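You operate a simulated robot arm through the tools that you are given. There is no shell and no other tool.

You are at the controls of a simulated robot arm. One attempt, no reset.

JOB
Stand the teal-capped jar, waisted and slim bottle in the teal rings and band two caps.
Fine: jar in the large ring with the large purple band, waisted in the middle, slim in the small one with the green band. Set down upright: jar, waisted bottle, slim bottle.

The check looks at the end state, three seconds after you hand in, the way a careful person would. Anything else that was tipped, shoved, dropped, spilled or broken makes it a failure. A push-on lid holds only when it is set on centred and level and pressed home; a screw cap is set on level and turned clockwise until tight.

ROBOT AND FRAMES
A 7-joint arm with a two-finger parallel gripper, fixed in place. Base frame: the origin is on the floor under the middle of its stand, x ahead of it, y to its left, z up. Readings come in mm, rad, newtons and seconds.
It reaches about 964 mm from its shoulder. Its first joint turns from -2.897 to 2.897 rad. Payload 1.57 kg.
Tool frame: the origin (TCP) lies between the finger pads and is the grasp point; the fingertips stand 30 mm ahead of it; z points along the fingers, y is the line along which they close. Largest opening 110 mm; finger width 24, thickness 12; the body of the gripper, 48 by 112 mm, starts 78 mm behind the TCP.
Orientation is that of the tool frame in the base frame, as [roll, pitch, yaw] about the fixed x, y, z axes, in that order (R = Rz(yaw) Ry(pitch) Rx(roll)). With the fingers straight down and closing along the base's y, the tool's x points along the base's -x, its y along +y and its z along -z.

CONTROLS
- The arm moves only by the tool move_arm. Its arguments are lists of equal length, an entry for each row: "dp": the shift along the tool's x, y, z in mm, a list of three; "rotation": the turn, a rotation vector about the tool's x, y, z in rad, a list of three; "fingers": the closure, from 0 (fully open) to 1 (shut). In form: {"dp": [[x, y, z], ...], "rotation": [[wx, wy, wz], ...], "fingers": [fingers, ...]}. A call has 1 to 20 rows; each row shifts and turns the commanded pose from where the row before left it, along the tool's axes as they then stand. A row lasts 0.2 s, in which the tool goes at most 50 mm and 0.15 rad; a call with a longer step from one row to the next is refused whole, and so is a gripper value outside its range. Where a pose cannot be reached the arm comes as near as it can. A force on the tool above 40 N (or 10 N above the force at the start of the call, whichever is more), or a blocked arm, ends the call early, and 0.2 s more pass. Each finger travels about 108 mm/s and halts on what it meets, pressing with about 42 N; the grip force reading is that of the motor and also rises with nothing between the fingers. The clock runs only during rows and for 0.2 s after the last one: add rows that do not move to give the fingers time. It gives the time, the measured TCP pose, the force on the tool (base axes), the opening and the grip force at its end, in the units of the frame above (readings bear some noise), with the torque about the TCP (base axes, N m) and any sound that the robot's microphone picked up, and new pictures: "show" is both (left out), scene, wrist or none.
- Cameras (640 x 400 px; columns grow to the right, rows downward): "scene" is fixed at [398.3, -649.3, 1606.2]; the picture's right is [0.84, 0.53, 0.00], its down [0.45, -0.71, -0.55] and it looks along [-0.29, 0.46, -0.84] (base axes); focal length 214 px, centre (320, 200). "wrist" rides on the gripper at [70, 16, -141] in the tool frame; the picture's right is [-0.23, 0.97, 0.00], its down [-0.86, -0.20, -0.48] and it looks along [-0.47, -0.11, 0.88] (tool axes); focal length 222 px, centre (320, 200). There is no depth. A picture from a camera that has moved, and an enlarged one, comes with that camera's place and axes in the base frame and with its lens.
- lift_body(by): slides the trunk up (or, below 0, down) by that many mm; the arm rides with it, the base frame stays. It gives what a move gives, with no picture.
- enlarge(camera, box): a new picture of the part [left, top, right, bottom] of that camera's present view, enlarged. The clock stands still meanwhile.
- finish_job(): hands the job in; it is judged then, once.

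Places have to be worked out from the pictures, the camera data and where the tool is seen. Open the gripper and draw the arm clear of the work before you hand the job in, unless the task says otherwise.

The tools are called after "Request:" by a JSON object that holds its "op" and its "data". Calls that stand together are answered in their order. move_arm: Moves the arm, as the interface text tells. Its arguments: {"type":"object","properties":{"dp":{"type":"array"},"rotation":{"type":"array"},"fingers":{"type":"array"},"show":{"type":"string","enum":["both","scene","wrist","none"]}},"required":["dp","rotation","fingers"]} The other tools are called the same way: lift_body (by) moves the trunk up or down; enlarge (camera, box) takes an enlarged picture of a part of a camera's view; finish_job () hands the job in.

At the start:

```text
time: 0.0
tcp_pos: [47.0, -420.1, 1288.4]
tool_rot: [3.138, -0.002, -3.141]
force: [-0.3, -0.3, -0.3]
moment: [-0.01, -0.01, 0.01]
opening: 109.7
grip_force: 0.2
trunk travel left (down, up): [-450.0, 160.0]
```

scene: 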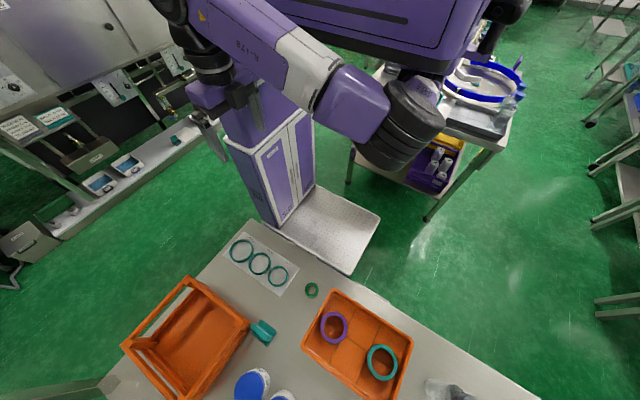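
wrist: 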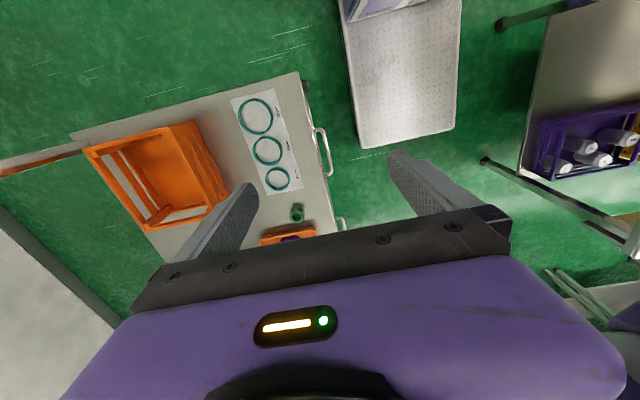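

I'll start by looking closely at the table from both cameras before moving anything.

Request:
{"op": "enlarge", "data": {"camera": "scene", "box": [200, 210, 440, 400]}}

Request:
{"op": "enlarge", "data": {"camera": "wrist", "box": [60, 60, 360, 250]}}

Request:
{"op": "enlarge", "data": {"camera": "scene", "box": [220, 340, 300, 400]}}

```text
2.11 times, centred on (320, 305) of scene
camera zoom: at [398.3, -649.3, 1606.2], right [0.84, 0.53, 0.0], down [0.45, -0.71, -0.55], along [-0.29, 0.46, -0.84], focal length 452 px, centre (320, -21)
```

zoom: 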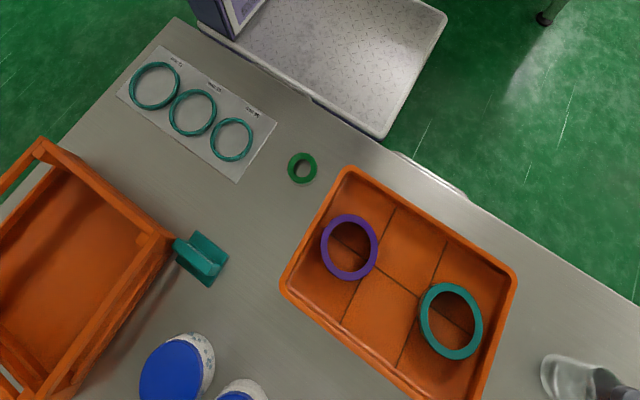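

```text
2.11 times, centred on (210, 155) of wrist
camera zoom: at [-22.8, -406.0, 1429.8], right [0.23, 0.97, 0.0], down [0.86, -0.2, 0.48], along [0.47, -0.11, -0.88], focal length 468 px, centre (552, 295)
```

zoom: 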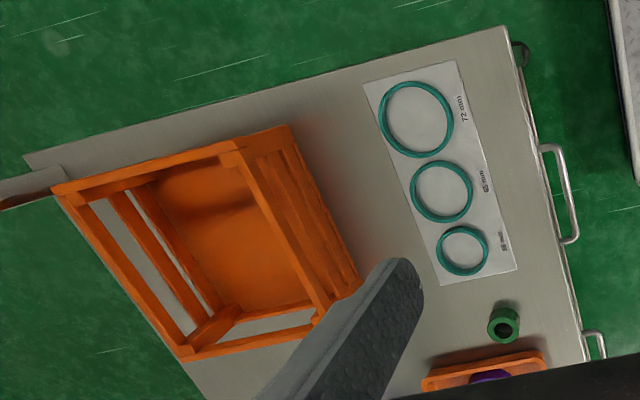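

```text
6.67 times, centred on (260, 370) of scene
camera zoom: at [398.3, -649.3, 1606.2], right [0.84, 0.53, 0.0], down [0.45, -0.71, -0.55], along [-0.29, 0.46, -0.84], focal length 1430 px, centre (720, -933)
```

zoom: 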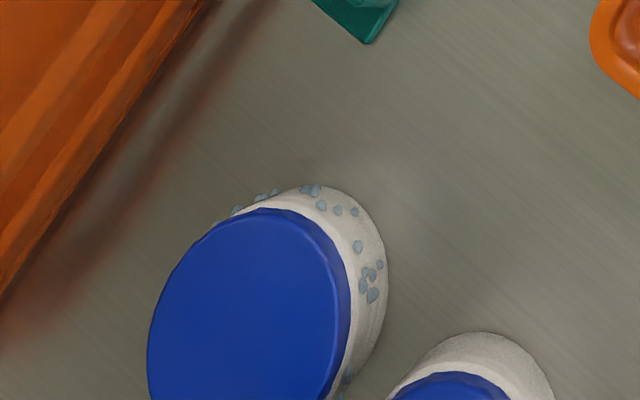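

The table top is at about z = 860, with the rings near y = -573 at x ≈ 19, 105 and 186. The green band is near (304,-550) and the purple band is in the tray near (418,-603). I'll turn the wrist 90° and move out over the table to see the rest of it.

Request:
{"op": "move_arm", "data": {"dp": [[0, 0, 0], [0, 0, 0], [0, 0, 0], [0, 0, 0], [0, 0, 0], [0, 0, 0], [0, 0, 0], [0, 0, 0], [0, 0, 0], [0, 0, 0], [0, 0, 0], [-30, 22, 0], [-30, 22, 0], [-30, 22, 0], [-30, 22, 0], [-30, 22, 0], [-30, 22, 0], [-30, 22, 0], [-30, 22, 0], [-30, 22, 0]], "rotation": [[0, 0, 0.1428], [0, 0, 0.1428], [0, 0, 0.1428], [0, 0, 0.1428], [0, 0, 0.1428], [0, 0, 0.1428], [0, 0, 0.1428], [0, 0, 0.1428], [0, 0, 0.1428], [0, 0, 0.1428], [0, 0, 0.1428], [0, 0, 0], [0, 0, 0], [0, 0, 0], [0, 0, 0], [0, 0, 0], [0, 0, 0], [0, 0, 0], [0, 0, 0], [0, 0, 0]], "fingers": [0, 0, 0, 0, 0, 0, 0, 0, 0, 0, 0, 0, 0, 0, 0, 0, 0, 0, 0, 0]}}

```text
time: 4.2
tcp_pos: [238.1, -671.2, 1289.5]
tool_rot: [3.139, 0.0, 1.566]
force: [-1.2, 0.6, 1.5]
moment: [-0.02, -0.18, 0.03]
opening: 110.0
grip_force: 0.0
out of reach, approached as far as the arm can: row 20
trunk travel left (down, up): [-450.0, 160.0]
camera wrist: at [254.4, -602.0, 1430.6], right [0.97, -0.23, 0.0], down [-0.2, -0.85, 0.48], along [-0.11, -0.47, -0.88], focal length 222 px, centre (320, 200)
```

scene: 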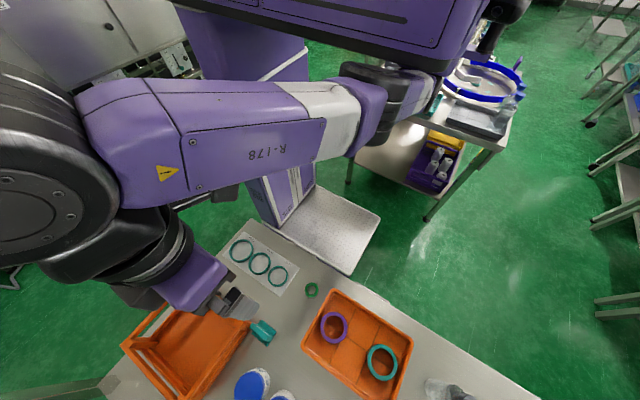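
wrist: 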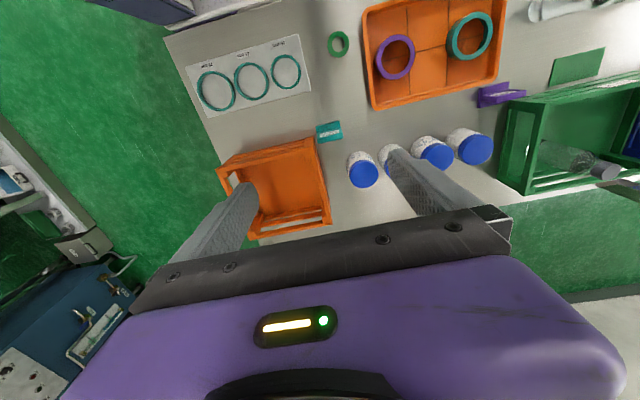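

The wrist camera now shows a row of jars with blue lids, a green crate with items in it and several tag stands. I'll enlarge these areas.

Request:
{"op": "enlarge", "data": {"camera": "wrist", "box": [470, 40, 640, 200]}}

Request:
{"op": "enlarge", "data": {"camera": "wrist", "box": [300, 90, 500, 215]}}

Request:
{"op": "enlarge", "data": {"camera": "wrist", "box": [340, 0, 640, 110]}}

Request:
{"op": "enlarge", "data": {"camera": "wrist", "box": [180, 20, 340, 120]}}

Request:
{"op": "enlarge", "data": {"camera": "scene", "box": [300, 280, 500, 400]}}

```text
2.50 times, centred on (555, 120) of wrist
camera zoom: at [254.4, -602.0, 1430.6], right [0.97, -0.23, 0.0], down [-0.2, -0.85, 0.48], along [-0.11, -0.47, -0.88], focal length 555 px, centre (-268, 400)
```

zoom: 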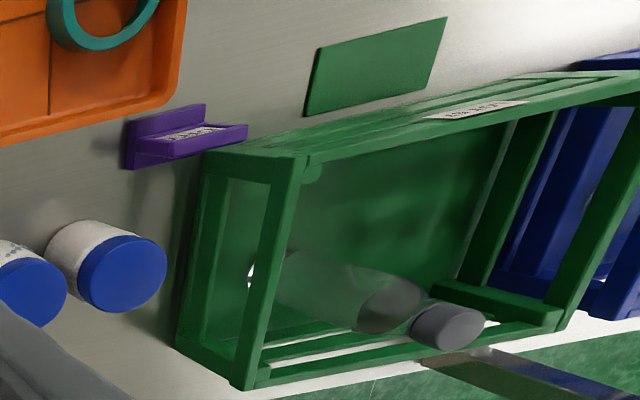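

```text
3.20 times, centred on (400, 152) of wrist
camera zoom: at [254.4, -602.0, 1430.6], right [0.97, -0.23, 0.0], down [-0.2, -0.85, 0.48], along [-0.11, -0.47, -0.88], focal length 711 px, centre (64, 352)
```

zoom: 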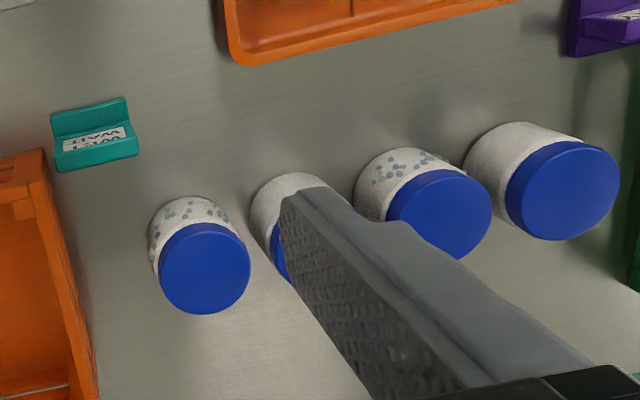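

```text
2.13 times, centred on (490, 55) of wrist
camera zoom: at [254.4, -602.0, 1430.6], right [0.97, -0.23, 0.0], down [-0.2, -0.85, 0.48], along [-0.11, -0.47, -0.88], focal length 474 px, centre (-43, 509)
```

zoom: 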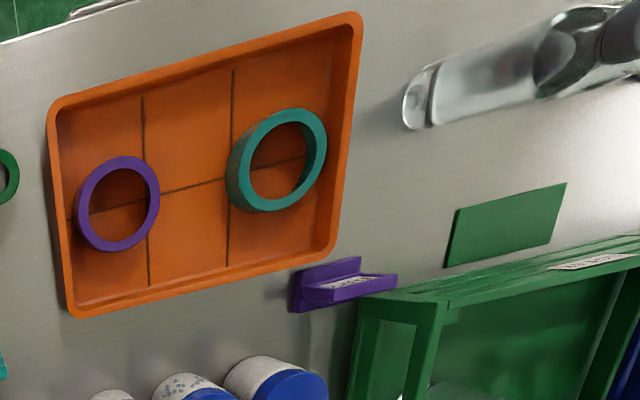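

```text
4.00 times, centred on (260, 70) of wrist
camera zoom: at [254.4, -602.0, 1430.6], right [0.97, -0.23, 0.0], down [-0.2, -0.85, 0.48], along [-0.11, -0.47, -0.88], focal length 888 px, centre (560, 720)
```

zoom: 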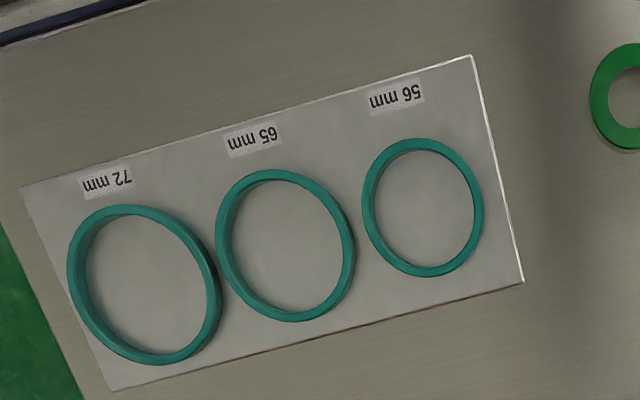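

```text
3.20 times, centred on (400, 340) of scene
camera zoom: at [398.3, -649.3, 1606.2], right [0.84, 0.53, 0.0], down [0.45, -0.71, -0.55], along [-0.29, 0.46, -0.84], focal length 686 px, centre (64, -248)
```

zoom: 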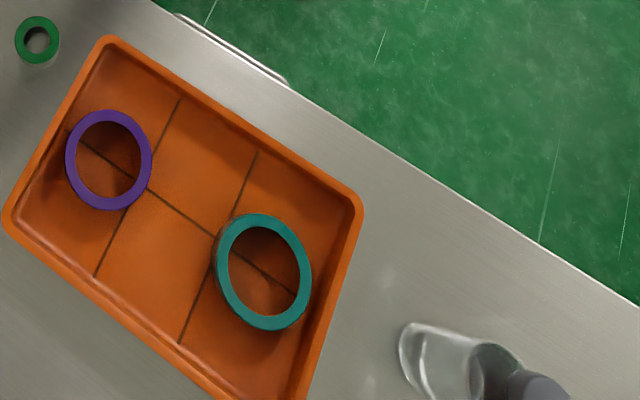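

The slots are marked 72, 65 and 56 mm, and clear bottles are visible further along +x. I'll lower the trunk for more reach, then move toward +x to see the rest of the table.

Request:
{"op": "lift_body", "data": {"by": -120}}

```text
time: 5.7
tcp_pos: [239.4, -670.8, 1168.3]
tool_rot: [3.141, -0.001, 1.571]
force: [-0.3, 0.6, -0.4]
moment: [0.0, -0.02, -0.01]
opening: 109.8
grip_force: 0.1
trunk travel left (down, up): [-330.0, 280.0]
```

The trunk is down and the tool is at z = 1168. I'll raise it back up while sweeping toward +x to look at the far end of the table.

Request:
{"op": "move_arm", "data": {"dp": [[7, 36, -12], [7, 36, -12], [7, 36, -12], [7, 36, -12], [7, 36, -12], [7, 36, -12], [7, 36, -12], [7, 36, -12], [7, 36, -12], [7, 36, -12]], "rotation": [[0, 0, 0], [0, 0, 0], [0, 0, 0], [0, 0, 0], [0, 0, 0], [0, 0, 0], [0, 0, 0], [0, 0, 0], [0, 0, 0], [0, 0, 0]], "fingers": [0, 0, 0, 0, 0, 0, 0, 0, 0, 0]}}

```text
time: 7.9
tcp_pos: [551.5, -537.4, 1245.9]
tool_rot: [-3.141, 0.002, 1.573]
force: [0.4, 0.3, -0.5]
moment: [0.03, -0.03, 0.03]
opening: 109.9
grip_force: 0.0
out of reach, approached as far as the arm can: row 6, 7, 8, 9, 10
trunk travel left (down, up): [-330.0, 280.0]
camera wrist: at [568.0, -468.9, 1387.6], right [0.97, -0.23, 0.0], down [-0.2, -0.85, 0.48], along [-0.11, -0.47, -0.88], focal length 222 px, centre (320, 200)
```

scene: 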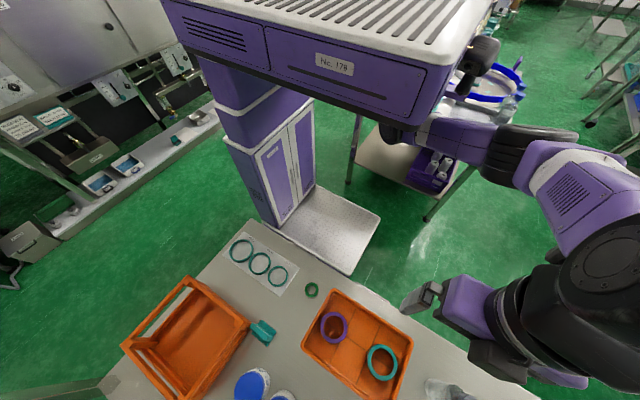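
wrist: 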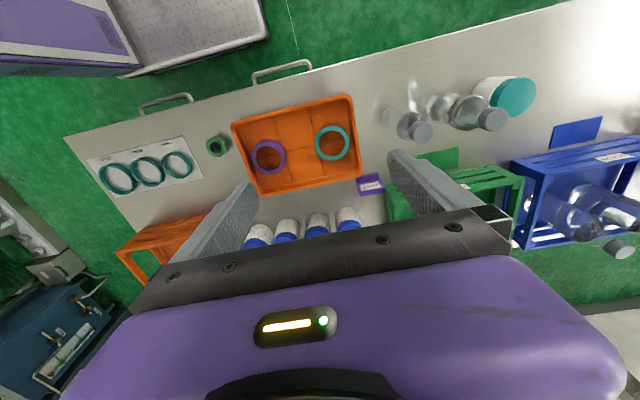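

The teal-capped jar and two clear bottles are standing at the far end. I'll zoom in on them.

Request:
{"op": "enlarge", "data": {"camera": "wrist", "box": [370, 60, 550, 172]}}

Request:
{"op": "enlarge", "data": {"camera": "wrist", "box": [340, 100, 640, 290]}}

Request:
{"op": "enlarge", "data": {"camera": "wrist", "box": [200, 85, 400, 210]}}

Request:
{"op": "enlarge", "data": {"camera": "wrist", "box": [80, 100, 240, 200]}}

```text
3.56 times, centred on (460, 116) of wrist
camera zoom: at [568.0, -468.9, 1387.6], right [0.97, -0.23, 0.0], down [-0.2, -0.85, 0.48], along [-0.11, -0.47, -0.88], focal length 790 px, centre (-178, 499)
```

zoom: 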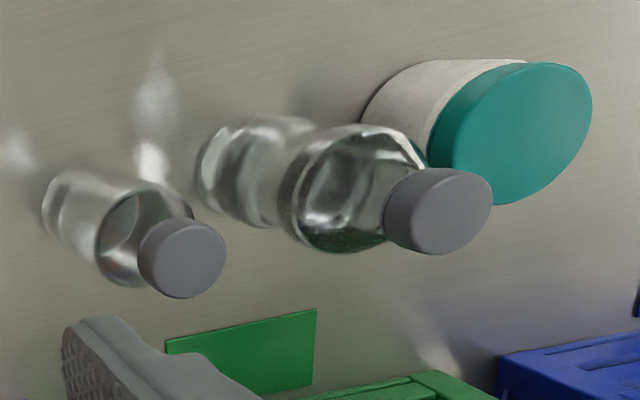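

```text
2.11 times, centred on (490, 195) of wrist
camera zoom: at [568.0, -468.9, 1387.6], right [0.97, -0.23, 0.0], down [-0.2, -0.85, 0.48], along [-0.11, -0.47, -0.88], focal length 468 px, centre (-38, 210)
```

zoom: 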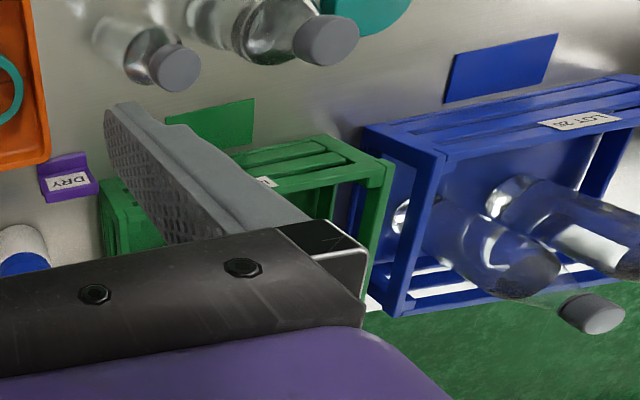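

```text
3.20 times, centred on (300, 148) of wrist
camera zoom: at [568.0, -468.9, 1387.6], right [0.97, -0.23, 0.0], down [-0.2, -0.85, 0.48], along [-0.11, -0.47, -0.88], focal length 711 px, centre (384, 368)
```

zoom: 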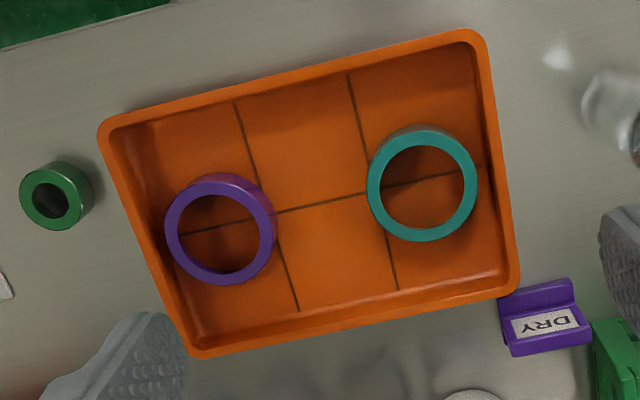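

```text
4.00 times, centred on (160, 150) of wrist
camera zoom: at [568.0, -468.9, 1387.6], right [0.97, -0.23, 0.0], down [-0.2, -0.85, 0.48], along [-0.11, -0.47, -0.88], focal length 888 px, centre (960, 400)
```

zoom: 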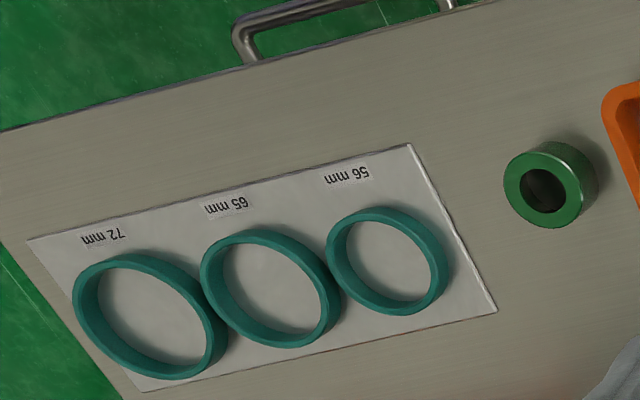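

The slim bottle is at about (705,-580) with its cap at z ≈ 1030, the waisted one at about (806,-584) and the jar at about (905,-578). To check my reach on that side, I'll lower the tool and move toward the bottles while staying well above them.

Request:
{"op": "move_arm", "data": {"dp": [[-8, 24, 20], [-8, 24, 20], [-8, 24, 20], [-8, 24, 20], [0, 25, 0], [0, 25, 0]], "rotation": [[0, 0, 0], [0, 0, 0], [0, 0, 0], [0, 0, 0], [0, 0, 0], [0, 0, 0]], "fingers": [0, 0, 0, 0, 0, 0]}}

```text
time: 9.3
tcp_pos: [629.8, -503.7, 1138.6]
tool_rot: [3.14, 0.0, 1.575]
force: [0.2, -0.1, -0.3]
moment: [0.01, -0.04, -0.02]
opening: 109.9
grip_force: 0.1
out of reach, approached as far as the arm can: row 1, 2, 3, 4, 5, 6
trunk travel left (down, up): [-330.0, 280.0]
camera wrist: at [644.9, -434.5, 1278.3], right [0.97, -0.22, 0.0], down [-0.2, -0.86, 0.48], along [-0.11, -0.47, -0.88], focal length 222 px, centre (320, 200)
```

scene: 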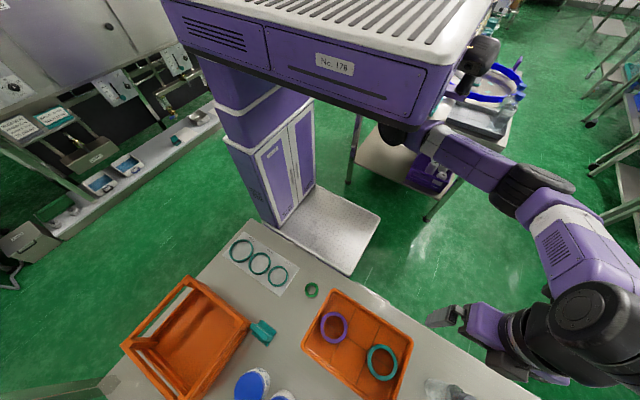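
wrist: 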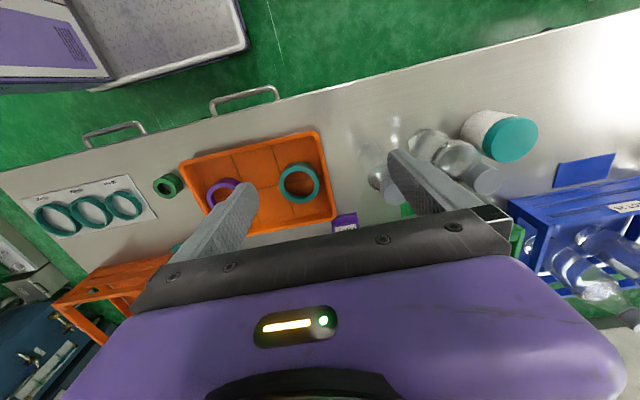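

With the tool pointing straight down I can't get as far as the bottles, so I need to know where the shoulder is. I'll zoom the scene camera on the arm root.

Request:
{"op": "enlarge", "data": {"camera": "scene", "box": [350, 40, 640, 221]}}

Request:
{"op": "enlarge", "data": {"camera": "scene", "box": [400, 200, 640, 400]}}

```text
2.21 times, centred on (495, 130) of scene
camera zoom: at [398.3, -649.3, 1606.2], right [0.84, 0.53, 0.0], down [0.45, -0.71, -0.55], along [-0.29, 0.46, -0.84], focal length 473 px, centre (-66, 353)
```

zoom: 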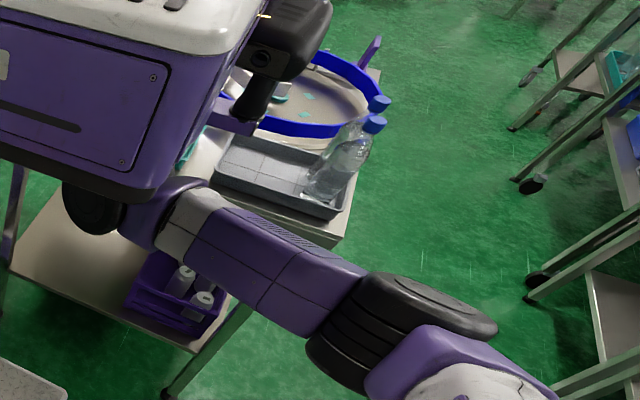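

```text
2.00 times, centred on (520, 300) of scene
camera zoom: at [398.3, -649.3, 1606.2], right [0.84, 0.53, 0.0], down [0.45, -0.71, -0.55], along [-0.29, 0.46, -0.84], focal length 429 px, centre (-80, 0)
```

zoom: 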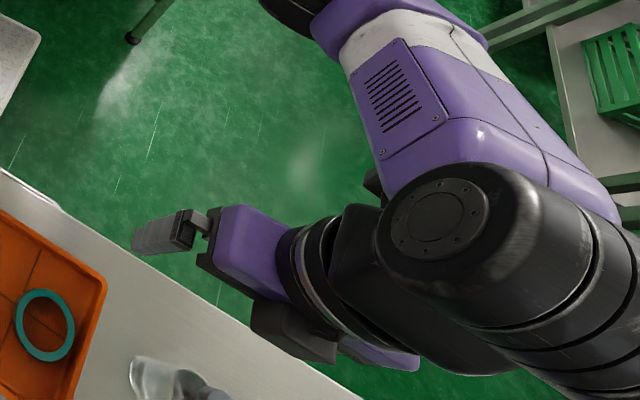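

The arm isn't stretched out; I think the wrist yaw is the limit, because tool x points back toward the robot. I'll turn the wrist back 180° so tool x faces away, at a height that clears everything.

Request:
{"op": "move_arm", "data": {"dp": [[0, 0, 0], [0, 0, 0], [0, 0, 0], [0, 0, 0], [0, 0, 0], [0, 0, 0], [0, 0, 0], [0, 0, 0], [0, 0, 0], [0, 0, 0], [0, 0, 0], [0, 0, 0], [0, 0, 0], [0, 0, 0], [0, 0, 0], [0, 0, 0], [0, 0, 0], [0, 0, 0], [0, 0, 0], [0, 0, 0]], "rotation": [[0, 0, -0.15], [0, 0, -0.15], [0, 0, -0.15], [0, 0, -0.15], [0, 0, -0.15], [0, 0, -0.15], [0, 0, -0.15], [0, 0, -0.15], [0, 0, -0.15], [0, 0, -0.15], [0, 0, -0.15], [0, 0, -0.15], [0, 0, -0.15], [0, 0, -0.15], [0, 0, -0.15], [0, 0, -0.15], [0, 0, -0.15], [0, 0, -0.15], [0, 0, -0.15], [0, 0, -0.15]], "fingers": [0, 0, 0, 0, 0, 0, 0, 0, 0, 0, 0, 0, 0, 0, 0, 0, 0, 0, 0, 0]}}

```text
time: 13.5
tcp_pos: [627.1, -504.2, 1138.5]
tool_rot: [3.139, 0.004, -1.711]
force: [-0.1, -0.2, 0.1]
moment: [-0.01, -0.01, 0.01]
opening: 110.1
grip_force: 0.0
trunk travel left (down, up): [-330.0, 280.0]
camera wrist: at [602.3, -571.9, 1279.1], right [-0.93, 0.36, 0.0], down [0.32, 0.82, 0.48], along [0.17, 0.45, -0.88], focal length 222 px, centre (320, 200)
```

scene: 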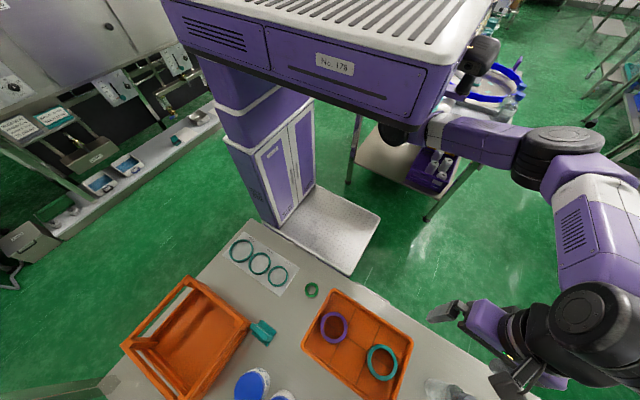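
wrist: 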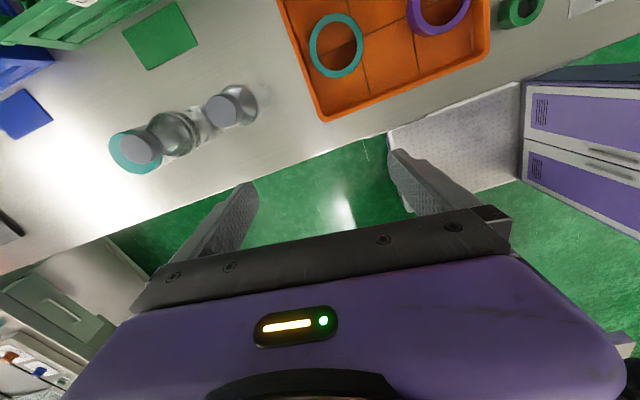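

The yaw is now about -1.71 and nothing is limiting. I'll square the tool up to yaw -π/2 and try reaching toward the waisted bottle at a safe height.

Request:
{"op": "move_arm", "data": {"dp": [[0, 0, 0], [16, -36, -2.4], [16, -36, -2.4], [16, -36, -2.4], [16, -36, -2.4], [16, -36, -2.4]], "rotation": [[0, 0, -0.14], [0, 0, 0], [0, 0, 0], [0, 0, 0], [0, 0, 0], [0, 0, 0]], "fingers": [0, 0, 0, 0, 0, 0]}}

```text
time: 14.9
tcp_pos: [749.7, -528.9, 1137.8]
tool_rot: [-3.14, 0.001, -1.574]
force: [0.5, 0.3, 0.1]
moment: [-0.03, 0.01, 0.0]
opening: 109.9
grip_force: 0.0
out of reach, approached as far as the arm can: row 4, 5, 6
trunk travel left (down, up): [-330.0, 280.0]
camera wrist: at [732.7, -598.4, 1278.3], right [-0.97, 0.23, 0.0], down [0.2, 0.85, 0.48], along [0.11, 0.47, -0.88], focal length 222 px, centre (320, 200)
```

scene: 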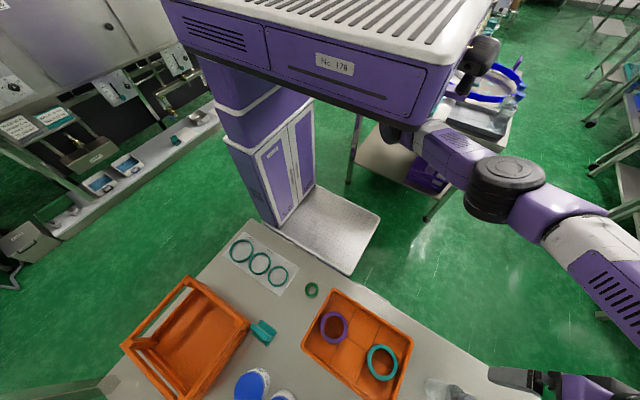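
wrist: 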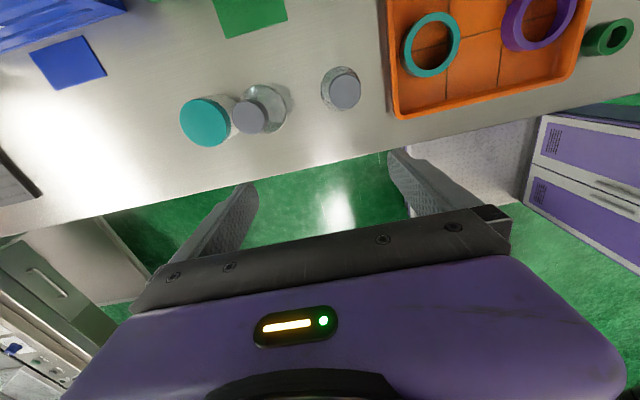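

The reach is better: the arm is nearly straight at (750,-529), so the farther bottles will need the tool tilted outward. I'll zoom in for measurements while I have this almost top-down view.

Request:
{"op": "enlarge", "data": {"camera": "wrist", "box": [170, 50, 370, 175]}}

Request:
{"op": "enlarge", "data": {"camera": "wrist", "box": [380, 0, 640, 130]}}

Request:
{"op": "enlarge", "data": {"camera": "wrist", "box": [0, 0, 200, 125]}}

```text
3.20 times, centred on (270, 112) of wrist
camera zoom: at [732.7, -598.4, 1278.3], right [-0.97, 0.23, 0.0], down [0.2, 0.85, 0.48], along [0.11, 0.47, -0.88], focal length 711 px, centre (480, 480)
```

zoom: 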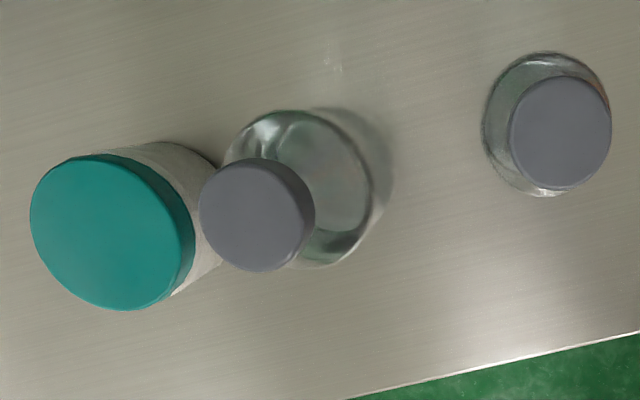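

```text
2.46 times, centred on (510, 65) of wrist
camera zoom: at [732.7, -598.4, 1278.3], right [-0.97, 0.23, 0.0], down [0.2, 0.85, 0.48], along [0.11, 0.47, -0.88], focal length 547 px, centre (-148, 532)
```

zoom: 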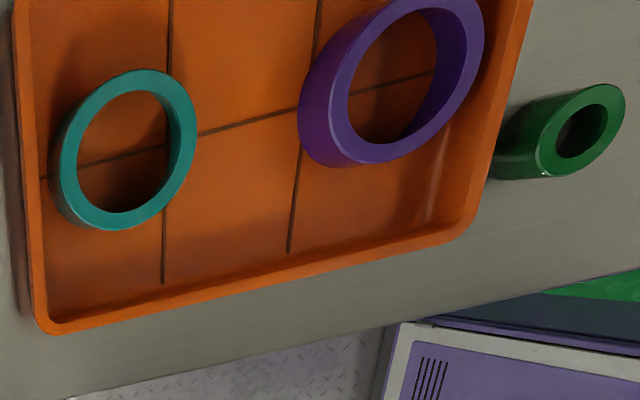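

```text
3.20 times, centred on (100, 62) of wrist
camera zoom: at [732.7, -598.4, 1278.3], right [-0.97, 0.23, 0.0], down [0.2, 0.85, 0.48], along [0.11, 0.47, -0.88], focal length 711 px, centre (1024, 640)
```

zoom: 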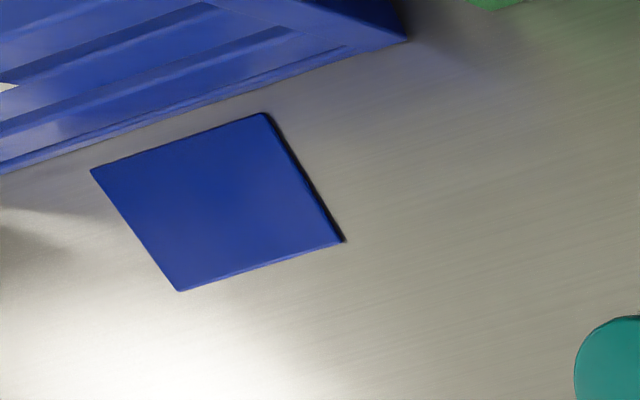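

The bottles stand in a row near y = -582: slim x ≈ 711, waisted x ≈ 812, jar x ≈ 910. I'll tilt the tool outward about its y axis, which pulls the wrist in, and test whether I can get above the jar.

Request:
{"op": "move_arm", "data": {"dp": [[0, 0, 0], [0, 0, 0], [0, 0, 0], [0, 0, 0], [0, 0, 0], [0, -35, 0], [0, -35, 0], [0, -35, 0], [0, -35, 0]], "rotation": [[0, 0.15, 0], [0, 0.15, 0], [0, 0.15, 0], [0, 0.15, 0], [0, 0.15, 0], [0, 0, 0], [0, 0, 0], [0, 0, 0], [0, 0, 0]], "fingers": [0, 0, 0, 0, 0, 0, 0, 0, 0]}}

```text
time: 16.9
tcp_pos: [886.9, -525.5, 1137.4]
tool_rot: [-3.141, -0.75, -1.572]
force: [-0.3, 0.0, 0.7]
moment: [-0.01, 0.01, 0.02]
opening: 110.0
grip_force: 0.0
trunk travel left (down, up): [-330.0, 280.0]
camera wrist: at [871.4, -481.2, 1288.0], right [-0.97, 0.17, -0.15], down [0.2, 0.95, -0.23], along [0.11, -0.26, -0.96], focal length 222 px, centre (320, 200)
```

scene: 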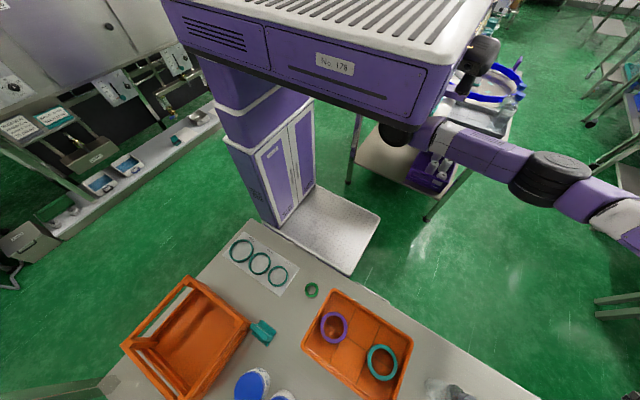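
wrist: 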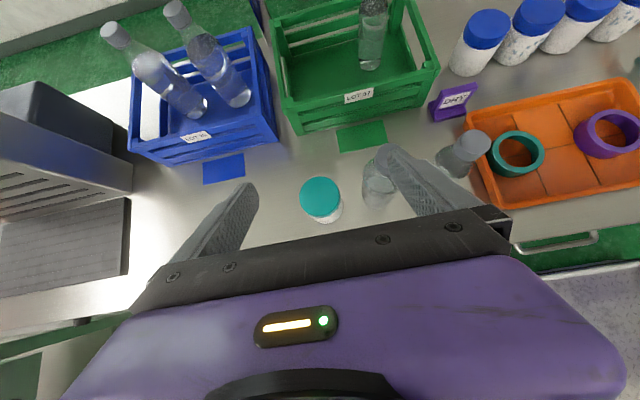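

With a 0.75 rad tilt the arm gets over to the jar easily. I'll zoom in for a precise fix on the jar and the other items.

Request:
{"op": "enlarge", "data": {"camera": "wrist", "box": [270, 150, 430, 250]}}

Request:
{"op": "enlarge", "data": {"camera": "wrist", "box": [420, 70, 640, 208]}}

```text
4.00 times, centred on (350, 200) of wrist
camera zoom: at [871.4, -481.2, 1288.0], right [-0.97, 0.17, -0.15], down [0.2, 0.95, -0.23], along [0.11, -0.26, -0.96], focal length 888 px, centre (200, 200)
```

zoom: 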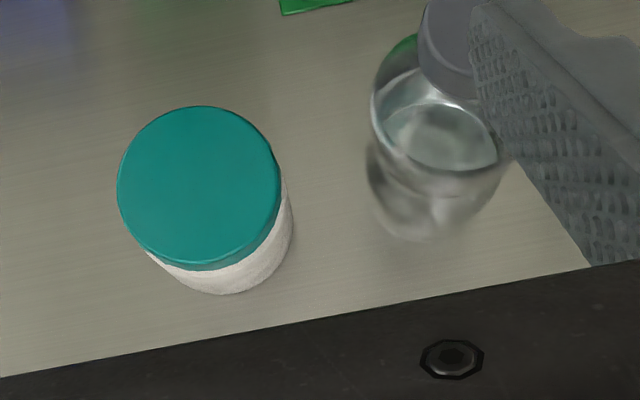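

```text
2.90 times, centred on (530, 139) of wrist
camera zoom: at [871.4, -481.2, 1288.0], right [-0.97, 0.17, -0.15], down [0.2, 0.95, -0.23], along [0.11, -0.26, -0.96], focal length 644 px, centre (-289, 377)
```

zoom: 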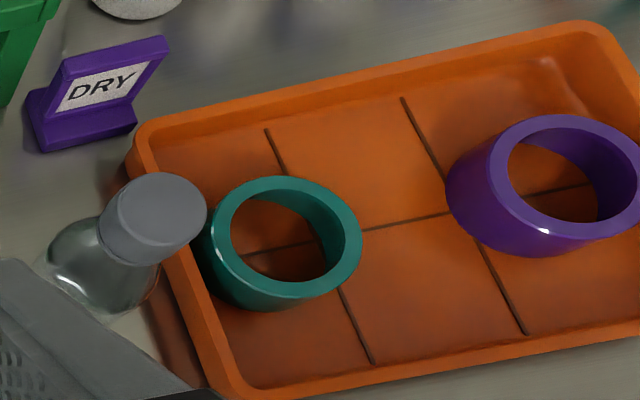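

The jar's cap top is at about (910,-581.5,943) with a diameter of about 67, and its body looks about 68–70 mm. I'll pre-close to about 88 mm to clear the waisted bottle and move directly above the jar to check alignment.

Request:
{"op": "move_arm", "data": {"dp": [[-8.4, -8, 36.4], [-8.4, -8, 36.4], [-8.4, -8, 36.4], [0, 0, 0]], "rotation": [[0, 0, 0], [0, 0, 0], [0, 0, 0], [0, 0, 0]], "fingers": [0.2, 0.2, 0.2, 0.2]}}

```text
time: 17.9
tcp_pos: [898.4, -577.6, 1038.2]
tool_rot: [3.141, -0.75, -1.574]
force: [-0.5, 0.0, -0.1]
moment: [0.0, -0.02, 0.04]
opening: 88.2
grip_force: 0.0
out of reach, approached as far as the arm can: row 3
trunk travel left (down, up): [-330.0, 280.0]
camera wrist: at [881.6, -534.2, 1188.7], right [-0.97, 0.17, -0.15], down [0.2, 0.95, -0.23], along [0.11, -0.26, -0.96], focal length 222 px, centre (320, 200)
```

scene: 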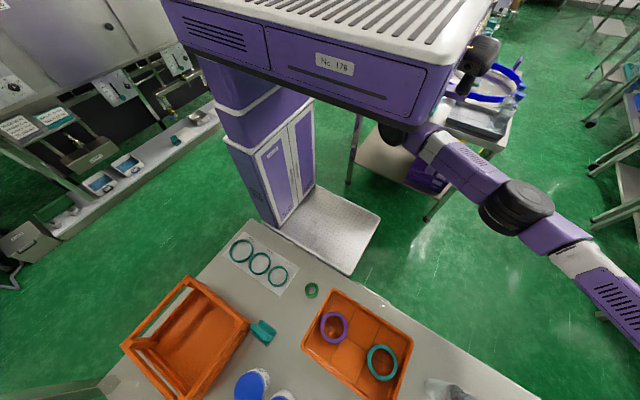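
wrist: 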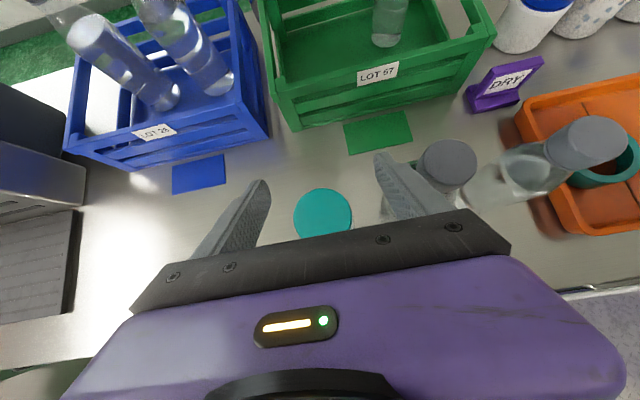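

The arm stops at (898,-578), so I'm adding tilt to 1.0 rad and turning the approach about 0.2 rad toward radial. Then I'll recentre over the jar, still above its lid.

Request:
{"op": "move_arm", "data": {"dp": [[0, 0, 0], [0, 0, 0], [0, 0, 0], [0, 0, 0], [-14.3, -5.8, 12.9], [-14.3, -5.8, 12.9], [0, 0, 0]], "rotation": [[0, 0.125, 0], [0, 0.125, 0], [0.084, 0, -0.054], [0.084, 0, -0.054], [0, 0, 0], [0, 0, 0], [0, 0, 0]], "fingers": [0.2, 0.2, 0.2, 0.2, 0.2, 0.2, 0.2]}}

```text
time: 19.5
tcp_pos: [909.3, -581.7, 1000.2]
tool_rot: [3.141, -0.999, -1.374]
force: [-0.5, -0.1, 1.0]
moment: [-0.02, 0.01, 0.0]
opening: 88.2
grip_force: 0.1
trunk travel left (down, up): [-330.0, 280.0]
camera wrist: at [877.7, -506.1, 1135.1], right [-0.98, -0.07, -0.19], down [0.03, 0.89, -0.46], along [0.2, -0.46, -0.87], focal length 222 px, centre (320, 200)
```

scene: 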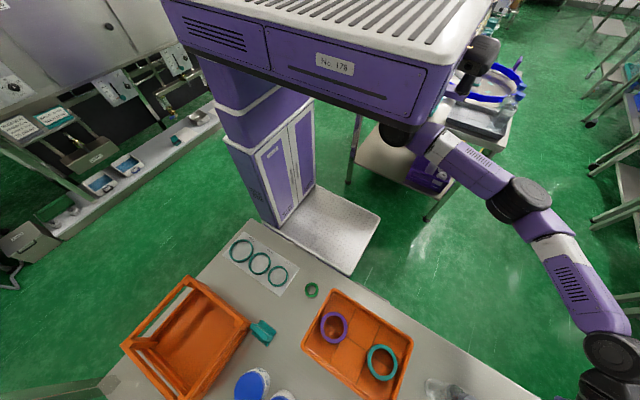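
wrist: 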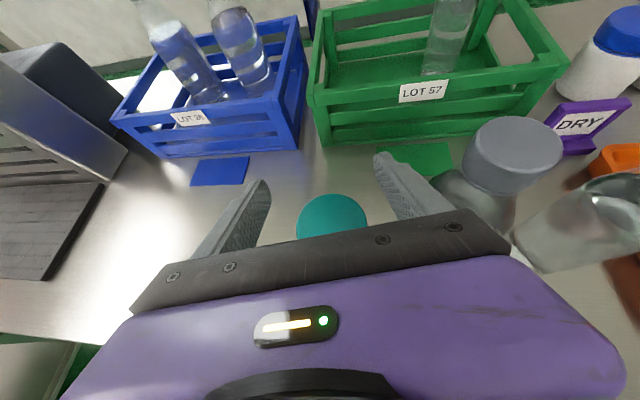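

I'm above the jar with the lid between the fingers. I'll zoom in to refine its position before going down.

Request:
{"op": "enlarge", "data": {"camera": "wrist", "box": [240, 150, 420, 262]}}

```text
3.56 times, centred on (330, 206) of wrist
camera zoom: at [877.7, -506.1, 1135.1], right [-0.98, -0.07, -0.19], down [0.03, 0.89, -0.46], along [0.2, -0.46, -0.87], focal length 790 px, centre (284, 179)
```

zoom: 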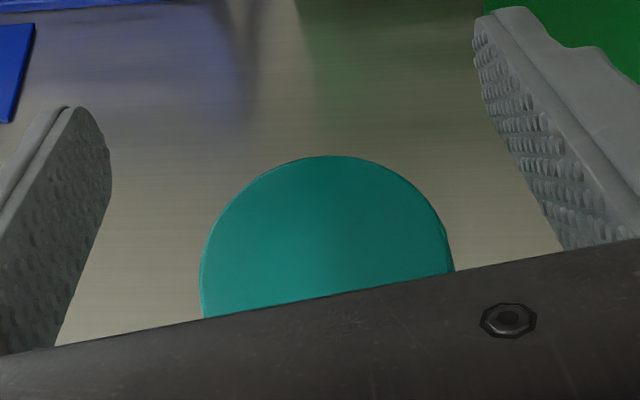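

The lid centre is within about 1 mm of the TCP, so I'll go straight down to z ≈ 918 beside the lid and upper body.

Request:
{"op": "move_arm", "data": {"dp": [[-23, 0, 14.8], [-23, 0, 14.8], [-23, 0, 14.8], [0, 0, 0]], "rotation": [[0, 0, 0], [0, 0, 0], [0, 0, 0], [0, 0, 0]], "fingers": [0.2, 0.2, 0.2, 0.2], "show": "wrist"}}

```text
time: 20.5
tcp_pos: [909.3, -583.1, 916.1]
tool_rot: [-3.14, -1.0, -1.374]
force: [-0.8, 0.2, 0.3]
moment: [-0.01, -0.03, 0.02]
opening: 87.9
grip_force: 0.1
trunk travel left (down, up): [-330.0, 280.0]
camera wrist: at [877.8, -507.7, 1052.2], right [-0.98, -0.07, -0.19], down [0.03, 0.89, -0.46], along [0.2, -0.46, -0.87], focal length 222 px, centre (320, 200)
```

wrist: 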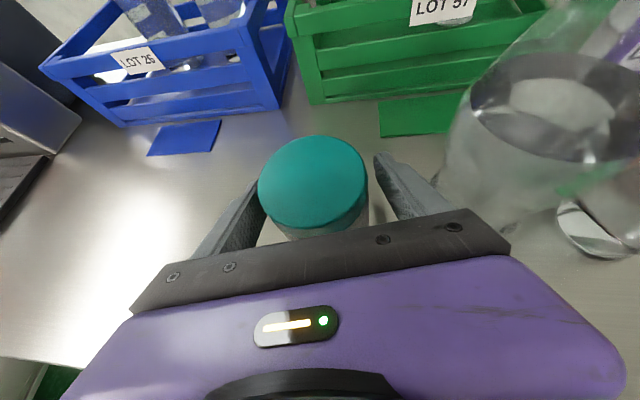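

The jar sits between the fingers with clear gaps on both sides. I'll close the grip.

Request:
{"op": "move_arm", "data": {"dp": [[0, 0, 0], [0, 0, 0], [0, 0, 0], [0, 0, 0], [0, 0, 0]], "rotation": [[0, 0, 0], [0, 0, 0], [0, 0, 0], [0, 0, 0], [0, 0, 0]], "fingers": [0.3, 0.4, 1, 1, 1], "show": "wrist"}}

```text
time: 21.7
tcp_pos: [908.6, -582.9, 916.7]
tool_rot: [3.141, -0.998, -1.372]
force: [1.0, -0.5, 0.2]
moment: [-0.05, -0.08, -0.01]
opening: 68.2
grip_force: 41.6
trunk travel left (down, up): [-330.0, 280.0]
camera wrist: at [878.0, -507.7, 1052.5], right [-0.98, -0.07, -0.19], down [0.03, 0.89, -0.46], along [0.2, -0.46, -0.87], focal length 222 px, centre (320, 200)
```

wrist: 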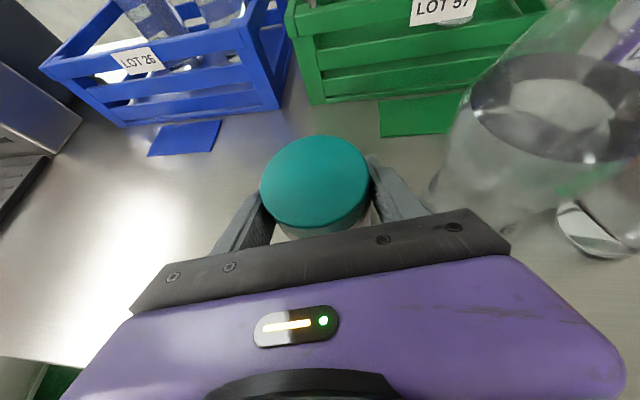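

The grip is firm at 68.2 mm, which is the jar's diameter. I'll lift straight up.

Request:
{"op": "move_arm", "data": {"dp": [[10.5, 0, -6.8], [21, 0, -13.5], [21, 0, -13.5], [21, 0, -13.5], [10.5, 0, -6.8], [0, 0, 0]], "rotation": [[0, 0, 0], [0, 0, 0], [0, 0, 0], [0, 0, 0], [0, 0, 0], [0, 0, 0]], "fingers": [1, 1, 1, 1, 1, 1], "show": "wrist"}}

```text
time: 23.1
tcp_pos: [910.4, -580.6, 1019.7]
tool_rot: [3.139, -1.0, -1.374]
force: [-0.6, -0.3, -1.1]
moment: [0.02, -0.01, -0.02]
opening: 68.2
grip_force: 41.9
trunk travel left (down, up): [-330.0, 280.0]
camera wrist: at [878.5, -505.8, 1154.0], right [-0.98, -0.07, -0.19], down [0.03, 0.89, -0.46], along [0.2, -0.45, -0.87], focal length 222 px, centre (320, 200)
```

wrist: 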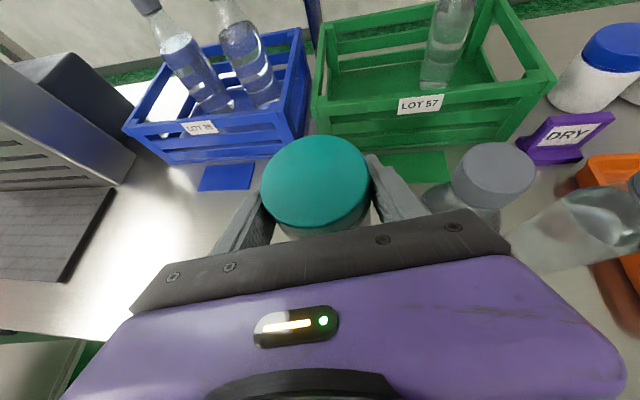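

The jar lifts cleanly and weighs roughly 1 N. I'll carry it inward on the robot's side of the bottles, up to z ≈ 1110, then sideways past them.

Request:
{"op": "move_arm", "data": {"dp": [[2.9, 6.8, -37.1], [2.9, 6.8, -37.1], [2.9, 6.8, -37.1], [2.9, 6.8, -37.1], [-3, 36.3, -4.7], [-3, 36.3, -4.7], [-3, 36.3, -4.7], [-3, 36.3, -4.7], [-3, 36.3, -4.7], [-3, 36.3, -4.7]], "rotation": [[0, 0, 0], [0, 0, 0], [0, 0, 0], [0, 0, 0], [0, 0, 0], [0, 0, 0], [0, 0, 0], [0, 0, 0], [0, 0, 0], [0, 0, 0]], "fingers": [1, 1, 1, 1, 1, 1, 1, 1, 1, 1]}}

```text
time: 25.3
tcp_pos: [640.6, -477.8, 1108.8]
tool_rot: [3.14, -1.001, -1.372]
force: [0.2, -0.2, -2.2]
moment: [0.02, -0.01, 0.0]
opening: 68.4
grip_force: 42.2
trunk travel left (down, up): [-330.0, 280.0]
camera wrist: at [608.2, -403.2, 1244.7], right [-0.98, -0.07, -0.19], down [0.03, 0.89, -0.46], along [0.2, -0.46, -0.87], focal length 222 px, centre (320, 200)
```

scene: 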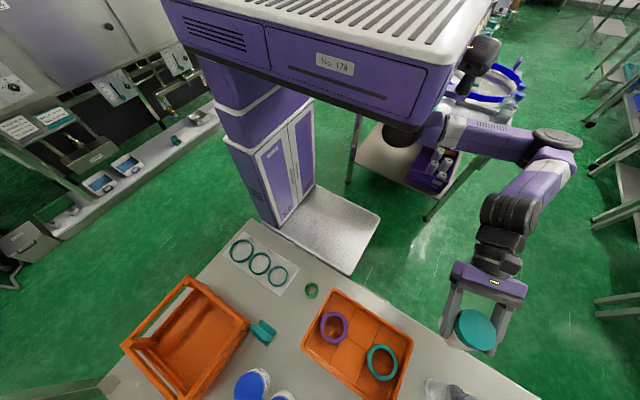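
wrist: 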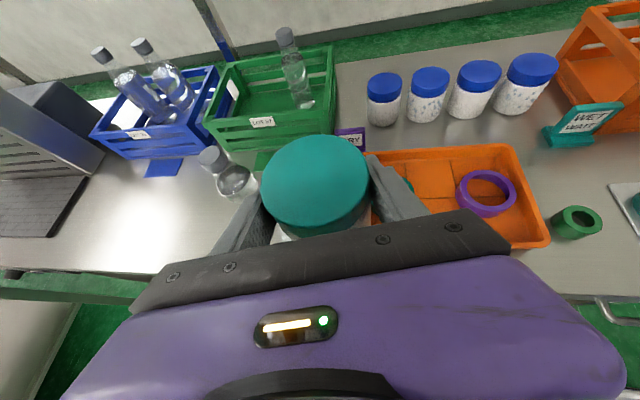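

The jar is past the bottles. I'll continue over the tray toward the ring plate, turning the approach back to face -y.

Request:
{"op": "move_arm", "data": {"dp": [[2.2, 36.2, 6.1], [2.2, 36.2, 6.1], [2.2, 36.2, 6.1], [2.2, 36.2, 6.1], [2.2, 36.2, 6.1], [2.2, 36.2, 6.1], [2.2, 36.2, 6.1], [0, 0, 0]], "rotation": [[-0.024, 0, 0.0155], [-0.024, 0, 0.0155], [-0.024, 0, 0.0155], [-0.024, 0, 0.0155], [-0.024, 0, 0.0155], [-0.024, 0, 0.0155], [-0.024, 0, 0.0155], [0, 0, 0]], "fingers": [1, 1, 1, 1, 1, 1, 1, 1]}}

```text
time: 27.1
tcp_pos: [391.5, -552.8, 1097.4]
tool_rot: [-3.14, -0.999, -1.572]
force: [-0.3, -0.1, -1.6]
moment: [-0.05, 0.01, 0.03]
opening: 68.3
grip_force: 42.4
trunk travel left (down, up): [-330.0, 280.0]
camera wrist: at [375.7, -472.4, 1232.7], right [-0.97, 0.13, -0.19], down [0.2, 0.86, -0.46], along [0.11, -0.49, -0.87], focal length 222 px, centre (320, 200)
```

scene: 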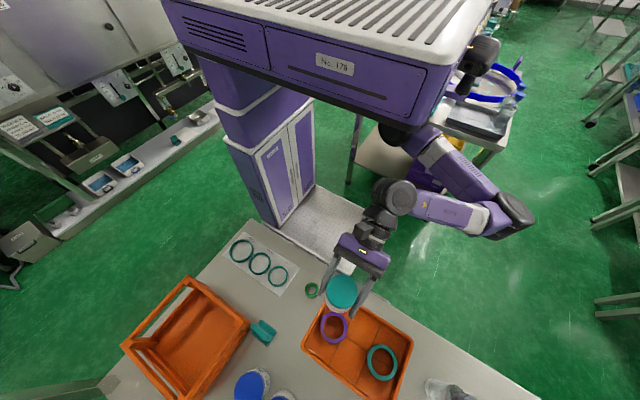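
wrist: 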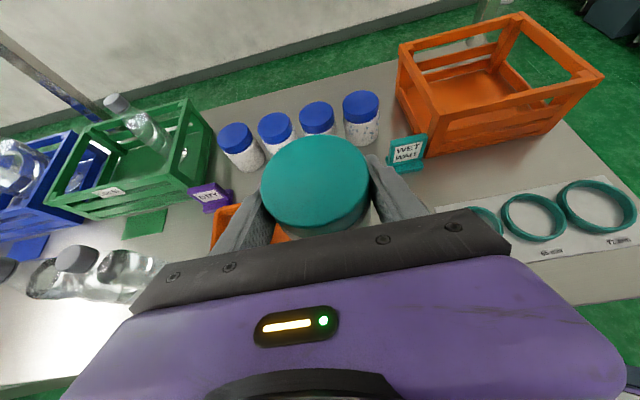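

I'll move to about (150,-553,1050) so the rings come into clear view beside the jar.

Request:
{"op": "move_arm", "data": {"dp": [[-5.6, 34.4, 3.6], [-5.6, 34.4, 3.6], [-5.6, 34.4, 3.6], [-5.6, 34.4, 3.6], [-5.6, 34.4, 3.6], [-5.6, 34.4, 3.6], [-5.6, 34.4, 3.6], [0, 0, 0]], "rotation": [[0, 0, 0], [0, 0, 0], [0, 0, 0], [0, 0, 0], [0, 0, 0], [0, 0, 0], [0, 0, 0], [0, 0, 0]], "fingers": [1, 1, 1, 1, 1, 1, 1, 1]}}

```text
time: 28.9
tcp_pos: [151.4, -549.2, 1050.2]
tool_rot: [-3.141, -0.998, -1.573]
force: [0.0, -0.8, -2.9]
moment: [-0.01, 0.01, -0.01]
opening: 68.4
grip_force: 41.8
trunk travel left (down, up): [-330.0, 280.0]
camera wrist: at [135.6, -469.9, 1184.9], right [-0.97, 0.13, -0.19], down [0.2, 0.86, -0.46], along [0.11, -0.49, -0.87], focal length 222 px, centre (320, 200)
```

scene: 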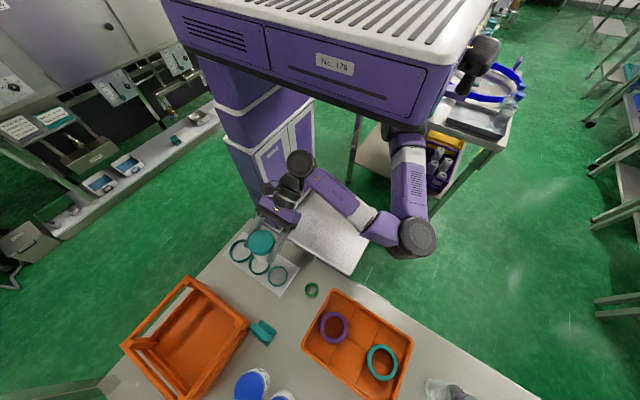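
wrist: 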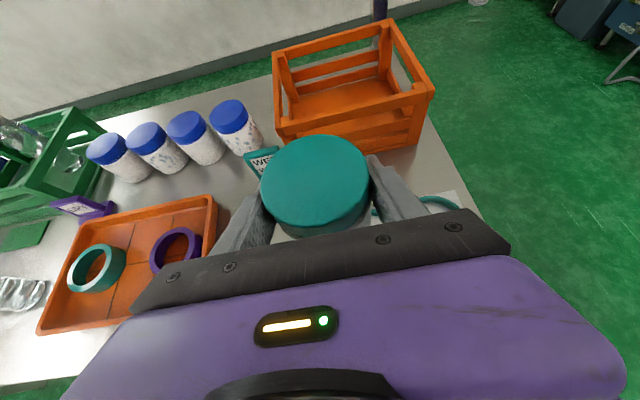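

The rings are hidden behind the gripper in the wrist view, but the scene camera can see them. I'll zoom in there for precise geometry.

Request:
{"op": "enlarge", "data": {"camera": "scene", "box": [222, 225, 302, 295]}}

Request:
{"op": "enlarge", "data": {"camera": "scene", "box": [222, 222, 272, 282]}}

```text
5.71 times, centred on (262, 260) of scene
camera zoom: at [398.3, -649.3, 1606.2], right [0.84, 0.53, 0.0], down [0.45, -0.71, -0.55], along [-0.29, 0.46, -0.84], focal length 1226 px, centre (651, -143)
```

zoom: 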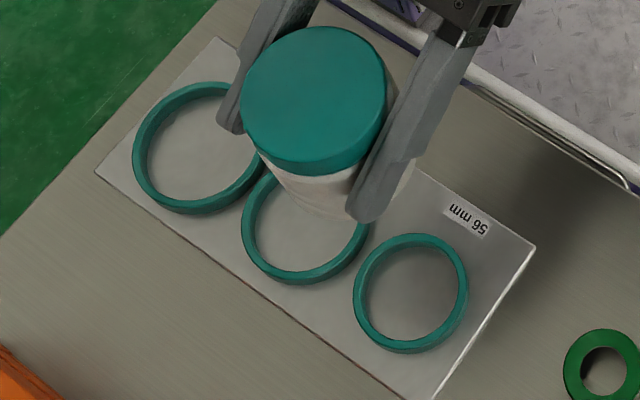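

```text
6.67 times, centred on (247, 252) of scene
camera zoom: at [398.3, -649.3, 1606.2], right [0.84, 0.53, 0.0], down [0.45, -0.71, -0.55], along [-0.29, 0.46, -0.84], focal length 1430 px, centre (807, -147)
```

zoom: 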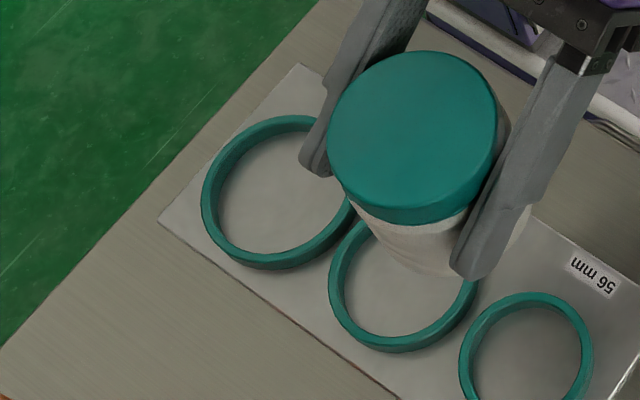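

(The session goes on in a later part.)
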